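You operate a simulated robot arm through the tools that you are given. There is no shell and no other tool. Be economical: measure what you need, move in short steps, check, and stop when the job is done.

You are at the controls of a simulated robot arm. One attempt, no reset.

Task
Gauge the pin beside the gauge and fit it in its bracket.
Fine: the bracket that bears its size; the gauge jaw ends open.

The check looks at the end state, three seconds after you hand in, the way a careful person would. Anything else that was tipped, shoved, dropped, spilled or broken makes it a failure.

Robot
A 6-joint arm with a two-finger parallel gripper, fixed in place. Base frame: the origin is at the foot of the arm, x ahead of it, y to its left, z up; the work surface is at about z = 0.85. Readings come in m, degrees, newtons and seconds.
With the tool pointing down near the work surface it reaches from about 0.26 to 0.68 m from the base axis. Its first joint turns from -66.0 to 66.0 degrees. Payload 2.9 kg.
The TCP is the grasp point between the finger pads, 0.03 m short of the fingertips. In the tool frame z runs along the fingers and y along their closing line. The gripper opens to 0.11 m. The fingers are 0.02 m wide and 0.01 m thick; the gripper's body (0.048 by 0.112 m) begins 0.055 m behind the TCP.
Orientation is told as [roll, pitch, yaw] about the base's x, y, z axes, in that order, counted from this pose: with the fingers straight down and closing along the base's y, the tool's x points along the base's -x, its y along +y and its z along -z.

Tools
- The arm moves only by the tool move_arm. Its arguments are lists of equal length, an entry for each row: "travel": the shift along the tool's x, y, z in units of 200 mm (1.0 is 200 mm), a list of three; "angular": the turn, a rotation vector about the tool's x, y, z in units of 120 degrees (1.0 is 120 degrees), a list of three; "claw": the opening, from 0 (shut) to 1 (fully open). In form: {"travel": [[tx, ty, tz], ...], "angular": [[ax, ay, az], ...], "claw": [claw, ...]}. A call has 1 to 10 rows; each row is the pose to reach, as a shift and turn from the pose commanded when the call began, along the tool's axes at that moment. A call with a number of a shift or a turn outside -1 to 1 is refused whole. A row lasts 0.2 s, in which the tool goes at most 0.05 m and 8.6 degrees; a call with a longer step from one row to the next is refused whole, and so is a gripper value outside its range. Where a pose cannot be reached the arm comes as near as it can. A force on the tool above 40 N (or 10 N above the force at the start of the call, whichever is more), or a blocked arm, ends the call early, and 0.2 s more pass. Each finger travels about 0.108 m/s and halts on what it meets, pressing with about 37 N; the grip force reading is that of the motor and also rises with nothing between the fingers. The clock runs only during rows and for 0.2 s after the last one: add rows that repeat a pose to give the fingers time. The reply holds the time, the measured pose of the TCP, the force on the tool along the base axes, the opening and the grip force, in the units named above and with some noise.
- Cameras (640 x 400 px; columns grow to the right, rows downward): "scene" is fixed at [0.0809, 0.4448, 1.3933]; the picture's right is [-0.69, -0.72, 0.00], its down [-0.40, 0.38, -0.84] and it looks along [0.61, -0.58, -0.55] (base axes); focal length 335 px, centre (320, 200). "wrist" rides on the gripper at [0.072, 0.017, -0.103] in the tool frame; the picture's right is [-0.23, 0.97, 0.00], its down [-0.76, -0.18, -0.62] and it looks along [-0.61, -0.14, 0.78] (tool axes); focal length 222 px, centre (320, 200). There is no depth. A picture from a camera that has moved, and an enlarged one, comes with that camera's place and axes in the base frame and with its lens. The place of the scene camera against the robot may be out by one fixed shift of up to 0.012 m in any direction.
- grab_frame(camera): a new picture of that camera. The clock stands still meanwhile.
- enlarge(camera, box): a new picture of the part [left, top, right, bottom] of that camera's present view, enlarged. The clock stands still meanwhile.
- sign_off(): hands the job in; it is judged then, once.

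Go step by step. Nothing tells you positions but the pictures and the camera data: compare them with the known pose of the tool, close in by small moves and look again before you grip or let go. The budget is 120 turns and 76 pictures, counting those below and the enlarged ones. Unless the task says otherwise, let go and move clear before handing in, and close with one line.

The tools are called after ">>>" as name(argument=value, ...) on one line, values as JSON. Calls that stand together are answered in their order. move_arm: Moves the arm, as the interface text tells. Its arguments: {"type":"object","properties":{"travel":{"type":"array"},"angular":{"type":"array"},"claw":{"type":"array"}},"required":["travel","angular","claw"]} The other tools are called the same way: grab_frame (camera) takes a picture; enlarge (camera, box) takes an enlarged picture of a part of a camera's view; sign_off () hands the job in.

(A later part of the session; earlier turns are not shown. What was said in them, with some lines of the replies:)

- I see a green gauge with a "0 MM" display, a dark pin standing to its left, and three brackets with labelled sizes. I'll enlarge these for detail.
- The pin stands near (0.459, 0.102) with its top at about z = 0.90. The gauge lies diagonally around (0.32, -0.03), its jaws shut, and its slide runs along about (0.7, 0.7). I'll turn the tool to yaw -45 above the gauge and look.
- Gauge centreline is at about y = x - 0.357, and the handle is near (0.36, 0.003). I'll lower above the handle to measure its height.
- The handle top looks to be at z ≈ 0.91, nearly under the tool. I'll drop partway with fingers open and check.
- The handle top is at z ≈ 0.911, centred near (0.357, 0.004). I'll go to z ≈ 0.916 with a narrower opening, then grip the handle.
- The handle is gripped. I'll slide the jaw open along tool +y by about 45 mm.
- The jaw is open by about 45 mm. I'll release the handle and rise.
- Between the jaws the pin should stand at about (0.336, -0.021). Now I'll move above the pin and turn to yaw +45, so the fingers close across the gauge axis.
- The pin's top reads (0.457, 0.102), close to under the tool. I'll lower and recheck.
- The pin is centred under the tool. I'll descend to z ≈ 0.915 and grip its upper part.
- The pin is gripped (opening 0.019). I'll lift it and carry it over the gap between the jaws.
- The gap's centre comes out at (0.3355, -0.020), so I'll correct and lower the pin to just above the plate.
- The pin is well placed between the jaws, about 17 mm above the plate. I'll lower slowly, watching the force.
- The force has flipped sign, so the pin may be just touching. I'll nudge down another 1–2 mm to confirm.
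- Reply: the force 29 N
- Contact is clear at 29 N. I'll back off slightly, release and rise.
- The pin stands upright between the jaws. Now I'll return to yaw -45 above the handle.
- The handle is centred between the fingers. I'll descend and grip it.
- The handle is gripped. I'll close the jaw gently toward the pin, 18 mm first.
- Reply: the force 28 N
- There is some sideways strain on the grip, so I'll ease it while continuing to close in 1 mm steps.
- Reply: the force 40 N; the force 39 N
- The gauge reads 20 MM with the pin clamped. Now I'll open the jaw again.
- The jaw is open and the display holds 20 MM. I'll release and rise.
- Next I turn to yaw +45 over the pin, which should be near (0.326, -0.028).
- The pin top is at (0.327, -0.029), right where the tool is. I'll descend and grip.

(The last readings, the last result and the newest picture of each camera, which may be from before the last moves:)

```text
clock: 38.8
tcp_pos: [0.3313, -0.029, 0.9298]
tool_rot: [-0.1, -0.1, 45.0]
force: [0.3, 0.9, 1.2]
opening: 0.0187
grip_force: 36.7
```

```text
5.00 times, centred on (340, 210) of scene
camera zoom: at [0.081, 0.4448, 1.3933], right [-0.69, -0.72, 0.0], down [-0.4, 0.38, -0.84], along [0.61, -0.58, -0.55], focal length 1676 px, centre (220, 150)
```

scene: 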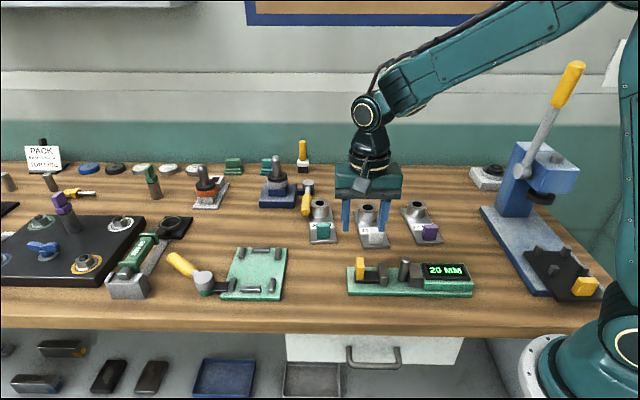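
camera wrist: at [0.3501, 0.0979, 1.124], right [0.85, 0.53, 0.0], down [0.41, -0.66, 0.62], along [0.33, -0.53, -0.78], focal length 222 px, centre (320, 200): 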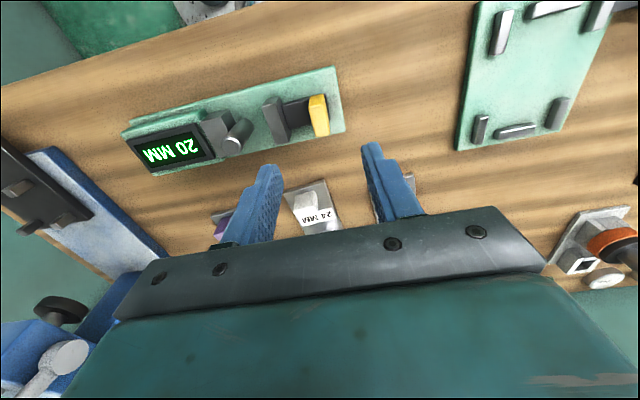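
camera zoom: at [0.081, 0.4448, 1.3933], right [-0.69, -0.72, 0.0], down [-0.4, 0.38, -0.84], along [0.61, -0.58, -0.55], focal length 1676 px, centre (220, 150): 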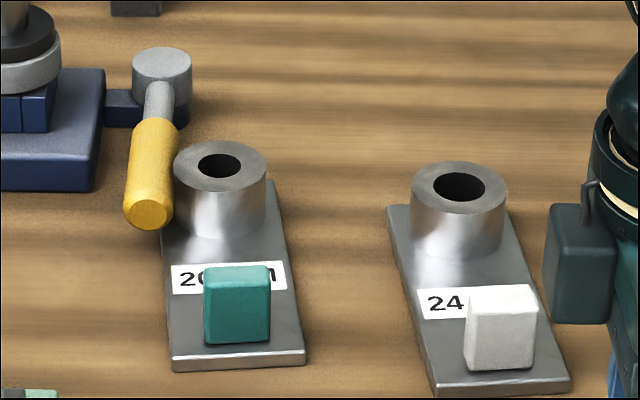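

The 20 mm bracket's bushing is at about (0.635, -0.078), with a hammer lying beside it. I'll lift the pin and carry it towards there.

>>> move_arm(travel=[[0, 0, -0.15], [0, 0, -0.35], [0, 0, -0.525], [-0.12, -0.14, -0.525], [-0.25, -0.285, -0.525], [-0.375, -0.43, -0.525], [-0.5, -0.57, -0.525], [-0.63, -0.715, -0.525], [-0.76, -0.86, -0.525], [-0.877, -0.99, -0.525]], angular=[[0, 0, 0], [0, 0, 0], [0, 0, 0], [0, 0, 0], [0, 0, 0], [0, 0, 0], [0, 0, 0], [0, 0, 0], [0, 0, 0], [0, 0, 0]], claw=[0, 0, 0, 0, 0, 0, 0, 0, 0, 0])

>>> grab_frame(camera="wrist")

>>> grab_frame(camera="scene")

```text
clock: 41.0
tcp_pos: [0.5922, -0.0445, 1.0336]
tool_rot: [0.0, 0.0, 45.0]
force: [-0.6, 0.1, -0.3]
opening: 0.019
grip_force: 37.5
```

```text
36 pictures are left
camera wrist: at [0.5285, -0.0842, 1.1379], right [-0.53, 0.85, 0.0], down [0.66, 0.41, 0.62], along [0.53, 0.33, -0.78], focal length 222 px, centre (320, 200)
```

wrist: 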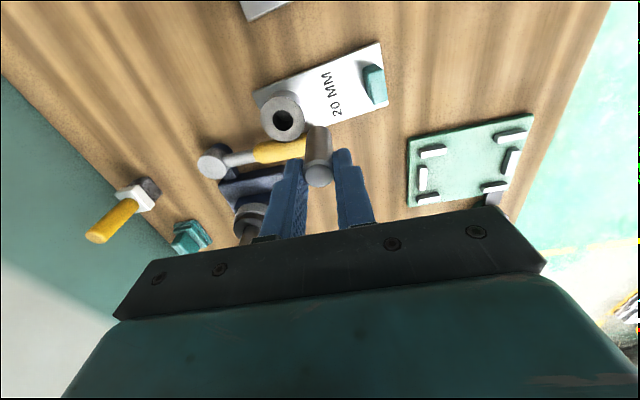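

```text
35 pictures are left
```

scene: 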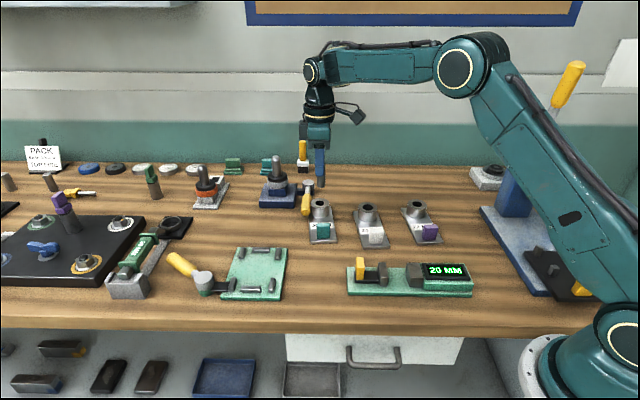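

>>> enlarge(camera="wrist", box=[190, 40, 400, 200])

>>> enlarge(camera="scene", box=[270, 140, 370, 250])

```text
2.50 times, centred on (295, 120) of wrist
camera zoom: at [0.5285, -0.0842, 1.1379], right [-0.53, 0.85, 0.0], down [0.66, 0.41, 0.62], along [0.53, 0.33, -0.78], focal length 555 px, centre (382, 400)
```

zoom: 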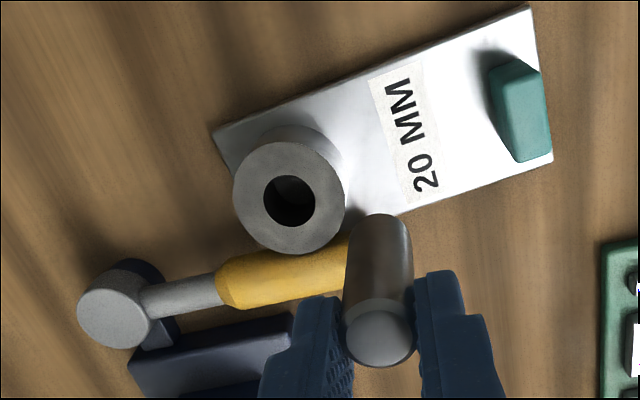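

```text
3.64 times, centred on (320, 195) of scene
camera zoom: at [0.081, 0.4448, 1.3933], right [-0.69, -0.72, 0.0], down [-0.4, 0.38, -0.84], along [0.61, -0.58, -0.55], focal length 1219 px, centre (320, 218)
```

zoom: 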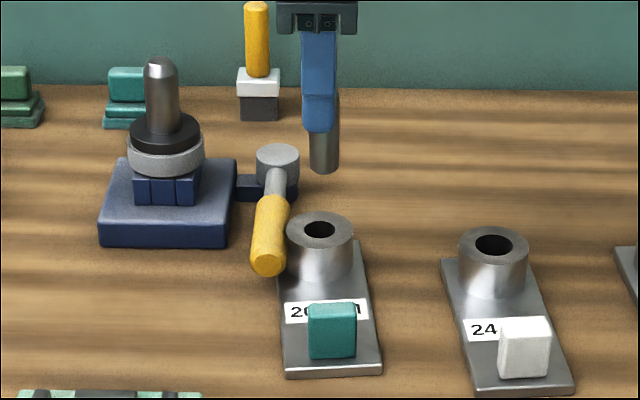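

The bushing's top centre is about (0.622, -0.0745, 0.89). I'll move the pin above it, staying about 40 mm higher.

>>> move_arm(travel=[[0, -0.1, 0.0], [0, -0.212, 0.05], [0, -0.212, 0.15], [0, -0.212, 0.15]], angular=[[0, 0, 0], [0, 0, 0], [0, 0, 0], [0, 0, 0]], claw=[0, 0, 0, 0])

>>> enlarge(camera="wrist", box=[240, 80, 400, 200])

>>> enlarge(camera="scene", box=[280, 150, 360, 240])

```text
clock: 42.0
tcp_pos: [0.6209, -0.0757, 1.0047]
tool_rot: [-0.1, 0.0, 45.1]
force: [-0.4, 0.6, -0.8]
opening: 0.019
grip_force: 37.8
```

```text
3.33 times, centred on (320, 140) of wrist
camera zoom: at [0.5585, -0.1155, 1.1074], right [-0.53, 0.85, 0.0], down [0.66, 0.41, 0.62], along [0.53, 0.33, -0.78], focal length 740 px, centre (320, 400)
```

zoom: 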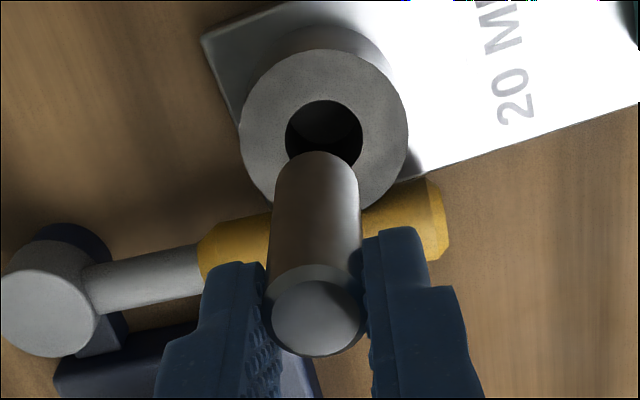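

```text
4.44 times, centred on (320, 195) of scene
camera zoom: at [0.081, 0.4448, 1.3933], right [-0.69, -0.72, 0.0], down [-0.4, 0.38, -0.84], along [0.61, -0.58, -0.55], focal length 1490 px, centre (320, 222)
```

zoom: 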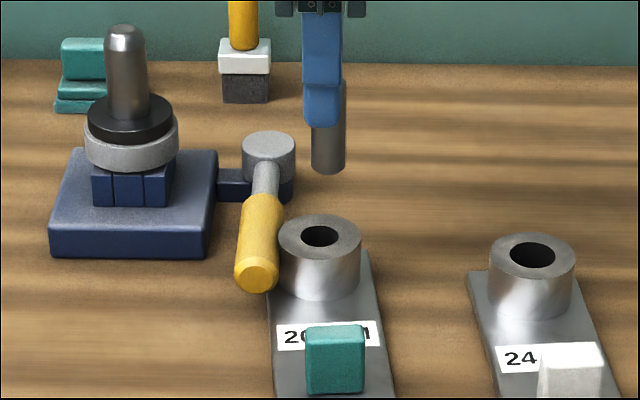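

The scene view shows the pin sitting about 3–4 mm towards the gauge side of the hole. I'll correct and lower to just above the bushing.

>>> move_arm(travel=[[-0.021, 0.009, 0.0], [-0.021, 0.009, 0.08], [-0.021, 0.009, 0.17], [-0.021, 0.009, 0.17]], angular=[[0, 0, 0], [0, 0, 0], [0, 0, 0], [0, 0, 0]], claw=[0, 0, 0, 0])

>>> enlarge(camera="wrist", box=[240, 80, 400, 200])

>>> enlarge(camera="scene", box=[290, 175, 350, 225])

```text
clock: 43.0
tcp_pos: [0.6222, -0.0697, 0.972]
tool_rot: [0.0, -0.1, 45.0]
force: [-0.7, -0.7, -1.2]
opening: 0.0185
grip_force: 37.0
```

```text
3.33 times, centred on (320, 140) of wrist
camera zoom: at [0.5596, -0.1112, 1.0745], right [-0.53, 0.85, 0.0], down [0.66, 0.41, 0.62], along [0.53, 0.33, -0.78], focal length 740 px, centre (320, 400)
```

zoom: 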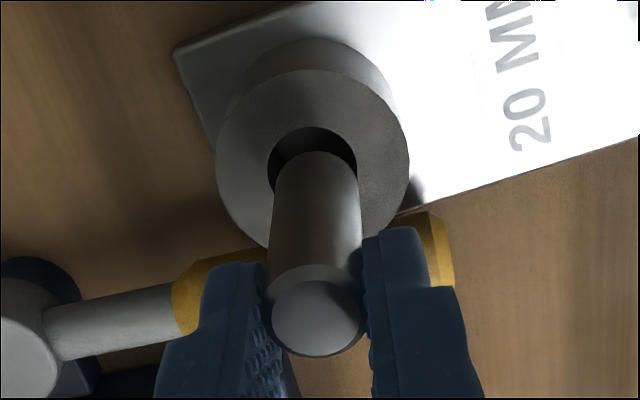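

```text
8.00 times, centred on (320, 200) of scene
camera zoom: at [0.081, 0.4448, 1.3933], right [-0.69, -0.72, 0.0], down [-0.4, 0.38, -0.84], along [0.61, -0.58, -0.55], focal length 2681 px, centre (320, 200)
```

zoom: 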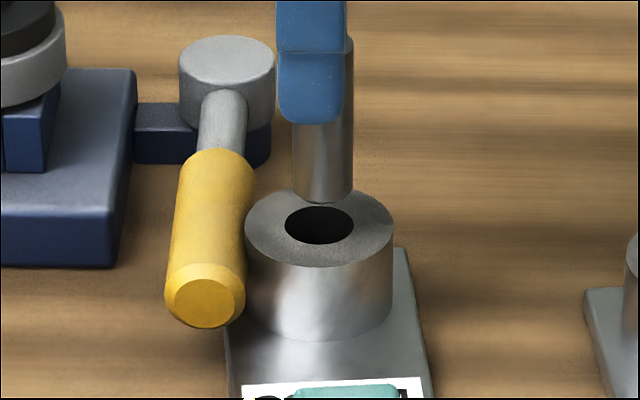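

Nearly aligned: about 1 mm of correction on each axis. I'll correct and lower in small steps into the mouth of the hole.

>>> move_arm(travel=[[-0.004, -0.006, 0.0], [-0.004, -0.006, 0.03], [-0.004, -0.006, 0.06], [-0.004, -0.006, 0.075], [-0.004, -0.006, 0.09], [-0.004, -0.006, 0.09]], angular=[[0, 0, 0], [0, 0, 0], [0, 0, 0], [0, 0, 0], [0, 0, 0], [0, 0, 0]], claw=[0, 0, 0, 0, 0, 0])

>>> enlarge(camera="wrist", box=[240, 80, 400, 200])

>>> enlarge(camera="scene", box=[290, 175, 350, 225])

```text
clock: 44.4
tcp_pos: [0.6256, -0.0703, 0.9512]
tool_rot: [0.0, 0.1, 45.0]
force: [-0.5, 0.1, -2.4]
opening: 0.0186
grip_force: 37.2
```

```text
3.33 times, centred on (320, 140) of wrist
camera zoom: at [0.5624, -0.1109, 1.0542], right [-0.53, 0.85, 0.0], down [0.66, 0.41, 0.62], along [0.53, 0.33, -0.78], focal length 740 px, centre (320, 400)
```

zoom: 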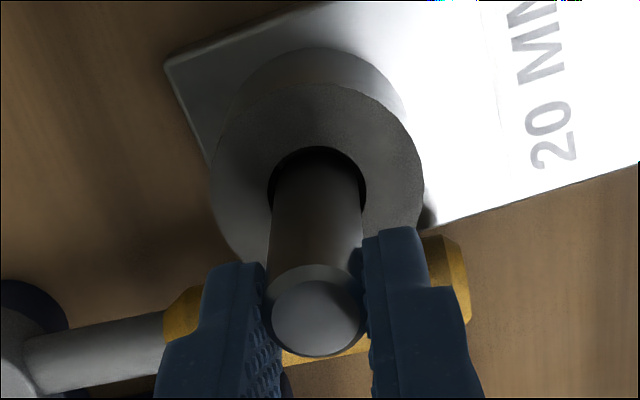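

```text
8.00 times, centred on (320, 200) of scene
camera zoom: at [0.081, 0.4448, 1.3933], right [-0.69, -0.72, 0.0], down [-0.4, 0.38, -0.84], along [0.61, -0.58, -0.55], focal length 2681 px, centre (320, 200)
```

zoom: 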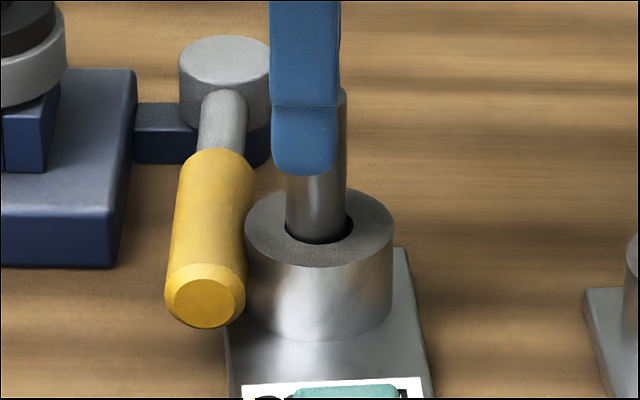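

The pin's end is inside the hole. I'll make a small correction and continue down gently.

>>> move_arm(travel=[[0.004, 0, 0.02], [0.004, 0, 0.04], [0.004, 0, 0.06], [0.004, 0, 0.075], [0.004, 0, 0.09], [0.004, 0, 0.09]], angular=[[0, 0, 0], [0, 0, 0], [0, 0, 0], [0, 0, 0], [0, 0, 0], [0, 0, 0]], claw=[0, 0, 0, 0, 0, 0])

>>> enlarge(camera="wrist", box=[240, 80, 400, 200])

>>> enlarge(camera="scene", box=[290, 175, 350, 225])

```text
clock: 45.8
tcp_pos: [0.6246, -0.0704, 0.9336]
tool_rot: [0.0, 0.0, 44.9]
force: [-0.4, -0.3, -1.0]
opening: 0.0189
grip_force: 37.0
```

```text
3.33 times, centred on (320, 140) of wrist
camera zoom: at [0.5616, -0.111, 1.0364], right [-0.53, 0.85, 0.0], down [0.66, 0.41, 0.62], along [0.53, 0.33, -0.78], focal length 740 px, centre (320, 400)
```

zoom: 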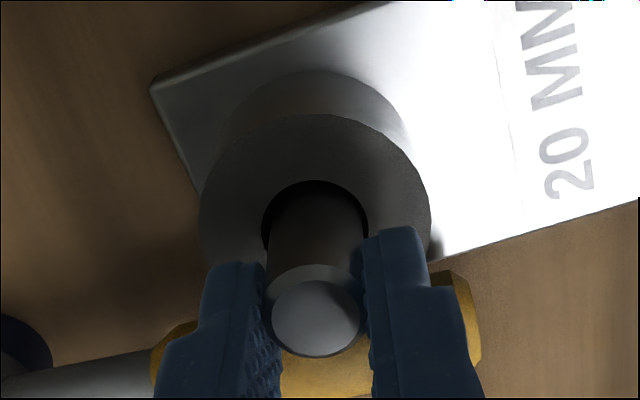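

```text
8.00 times, centred on (320, 200) of scene
camera zoom: at [0.081, 0.4448, 1.3933], right [-0.69, -0.72, 0.0], down [-0.4, 0.38, -0.84], along [0.61, -0.58, -0.55], focal length 2681 px, centre (320, 200)
```

zoom: 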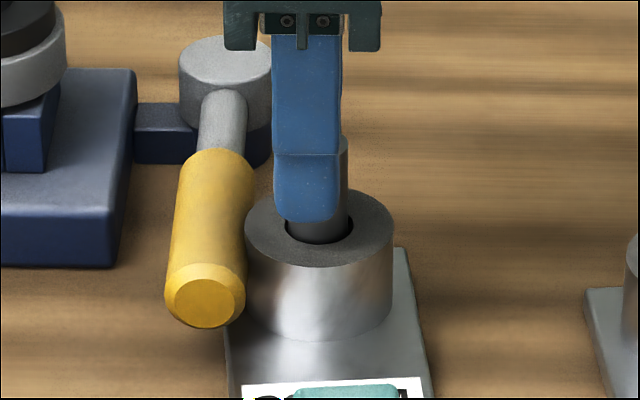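

The pin is sliding in freely. I'll continue down in 1–2 mm steps watching for contact.

>>> move_arm(travel=[[0, 0, 0.01], [0, 0, 0.02], [0, 0, 0.03], [0, 0, 0.035], [0, 0, 0.04], [0, 0, 0.04]], angular=[[0, 0, 0], [0, 0, 0], [0, 0, 0], [0, 0, 0], [0, 0, 0], [0, 0, 0]], claw=[0, 0, 0, 0, 0, 0])

```text
clock: 47.2
tcp_pos: [0.6257, -0.07, 0.9283]
tool_rot: [-0.2, -0.1, 45.1]
force: [-9.8, 6.1, 28.3]
opening: 0.019
grip_force: 36.4
```

>>> enlarge(camera="scene", box=[290, 175, 350, 225])

>>> enlarge(camera="wrist", box=[240, 80, 400, 200])

```text
8.00 times, centred on (320, 200) of scene
camera zoom: at [0.0801, 0.4451, 1.3933], right [-0.69, -0.72, 0.0], down [-0.4, 0.38, -0.84], along [0.61, -0.58, -0.55], focal length 2681 px, centre (320, 200)
```

zoom: 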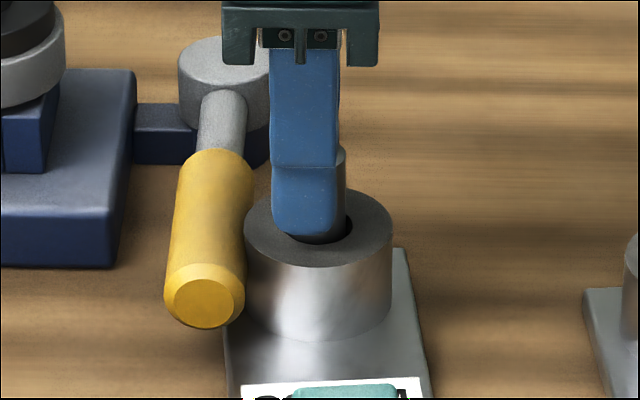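

```text
3.33 times, centred on (320, 140) of wrist
camera zoom: at [0.562, -0.111, 1.0312], right [-0.53, 0.85, 0.0], down [0.66, 0.41, 0.63], along [0.53, 0.33, -0.78], focal length 740 px, centre (320, 400)
```

zoom: 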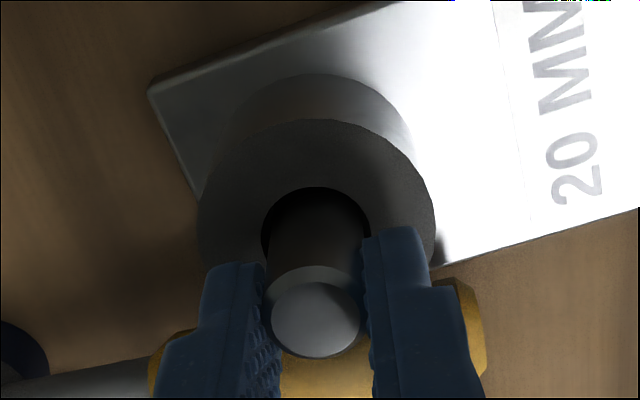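

The contact is at the pin's foot, since the fingertips still clear the bushing by about 6 mm. I'll relax, release and rise, then inspect.

>>> move_arm(travel=[[0, 0, -0.006], [0, 0, -0.006], [0, 0, -0.006], [0, 0, -0.006], [0, 0, -0.08], [0, 0, -0.25], [0, 0, -0.45], [0, 0, -0.45]], angular=[[0, 0, 0], [0, 0, 0], [0, 0, 0], [0, 0, 0], [0, 0, 0], [0, 0, 0], [0, 0, 0], [0, 0, 0]], claw=[0, 0.3, 0.45, 0.45, 0.45, 0.45, 0.45, 0.45])

>>> enlarge(camera="scene", box=[290, 175, 350, 225])

>>> enlarge(camera="wrist", box=[240, 60, 400, 180])

```text
clock: 49.0
tcp_pos: [0.6245, -0.0703, 1.0151]
tool_rot: [-0.1, 0.0, 45.0]
force: [0.6, -0.9, 0.7]
opening: 0.0494
grip_force: 0.1
```

```text
8.00 times, centred on (320, 200) of scene
camera zoom: at [0.0809, 0.4448, 1.3933], right [-0.69, -0.72, 0.0], down [-0.4, 0.38, -0.84], along [0.61, -0.58, -0.55], focal length 2681 px, centre (320, 200)
```

zoom: 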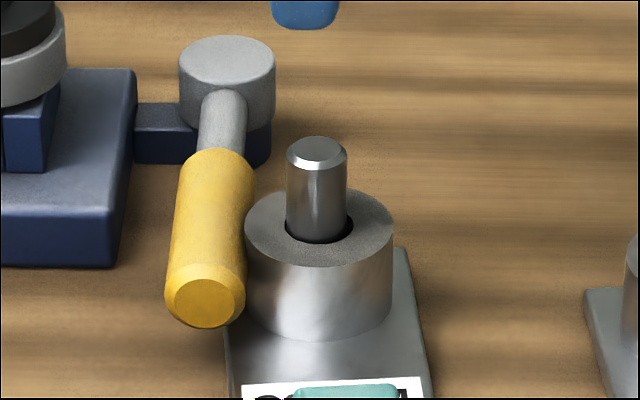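

```text
3.33 times, centred on (320, 120) of wrist
camera zoom: at [0.5605, -0.11, 1.1176], right [-0.53, 0.85, 0.0], down [0.66, 0.41, 0.62], along [0.53, 0.33, -0.78], focal length 740 px, centre (320, 467)
```

zoom: 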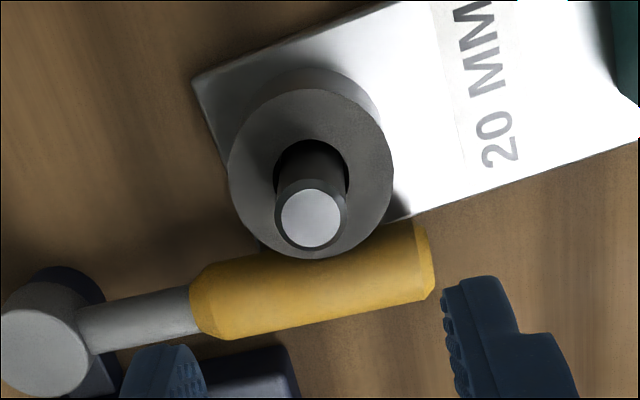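

The pin stands upright in the 20 mm bracket and the hammer hasn't moved. I'll move clear and take a final look.

>>> move_arm(travel=[[0, 0, -0.2], [0.1, 0.1, -0.35], [0.25, 0.25, -0.4], [0.4, 0.4, -0.4], [0.4, 0.4, -0.4]], angular=[[0, 0, 0], [0, 0, 0], [0, 0, 0], [0, 0, 0], [0, 0, 0]], claw=[0.45, 0.45, 0.45, 0.45, 0.45])

>>> grab_frame(camera="scene")

>>> enlarge(camera="scene", box=[280, 180, 480, 305])

```text
clock: 50.2
tcp_pos: [0.5098, -0.0674, 1.0968]
tool_rot: [0.0, 0.0, 44.9]
force: [-0.8, 0.4, -0.1]
opening: 0.0494
grip_force: 0.1
```

```text
20 pictures are left
```

scene: 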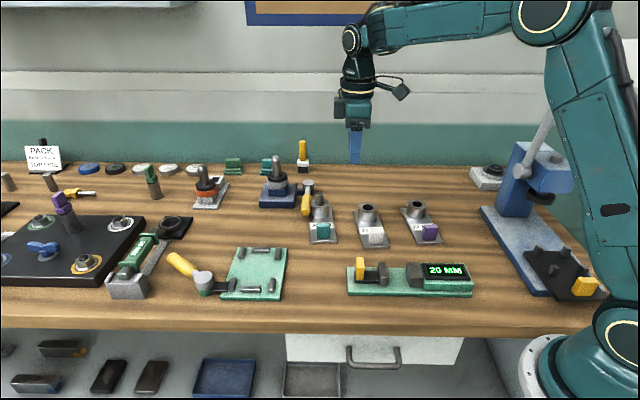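

```text
3.20 times, centred on (380, 242) of scene
camera zoom: at [0.0809, 0.4448, 1.3933], right [-0.69, -0.72, 0.0], down [-0.4, 0.38, -0.84], along [0.61, -0.58, -0.55], focal length 1073 px, centre (128, 64)
```

zoom: 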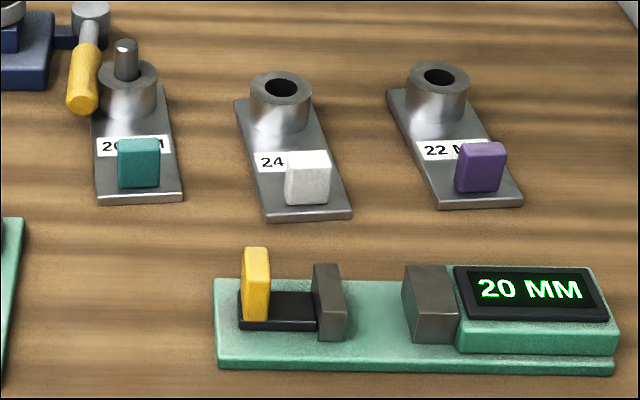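

The pin is in the 20 MM bracket, the gauge jaw is open, nothing else has moved and the arm is clear, so I'm handing in.

>>> sign_off()

```text
The job is handed in.
```

The pin gauged at 20 MM and now stands in the 20 MM bracket, with the gauge jaw left open and the arm clear.
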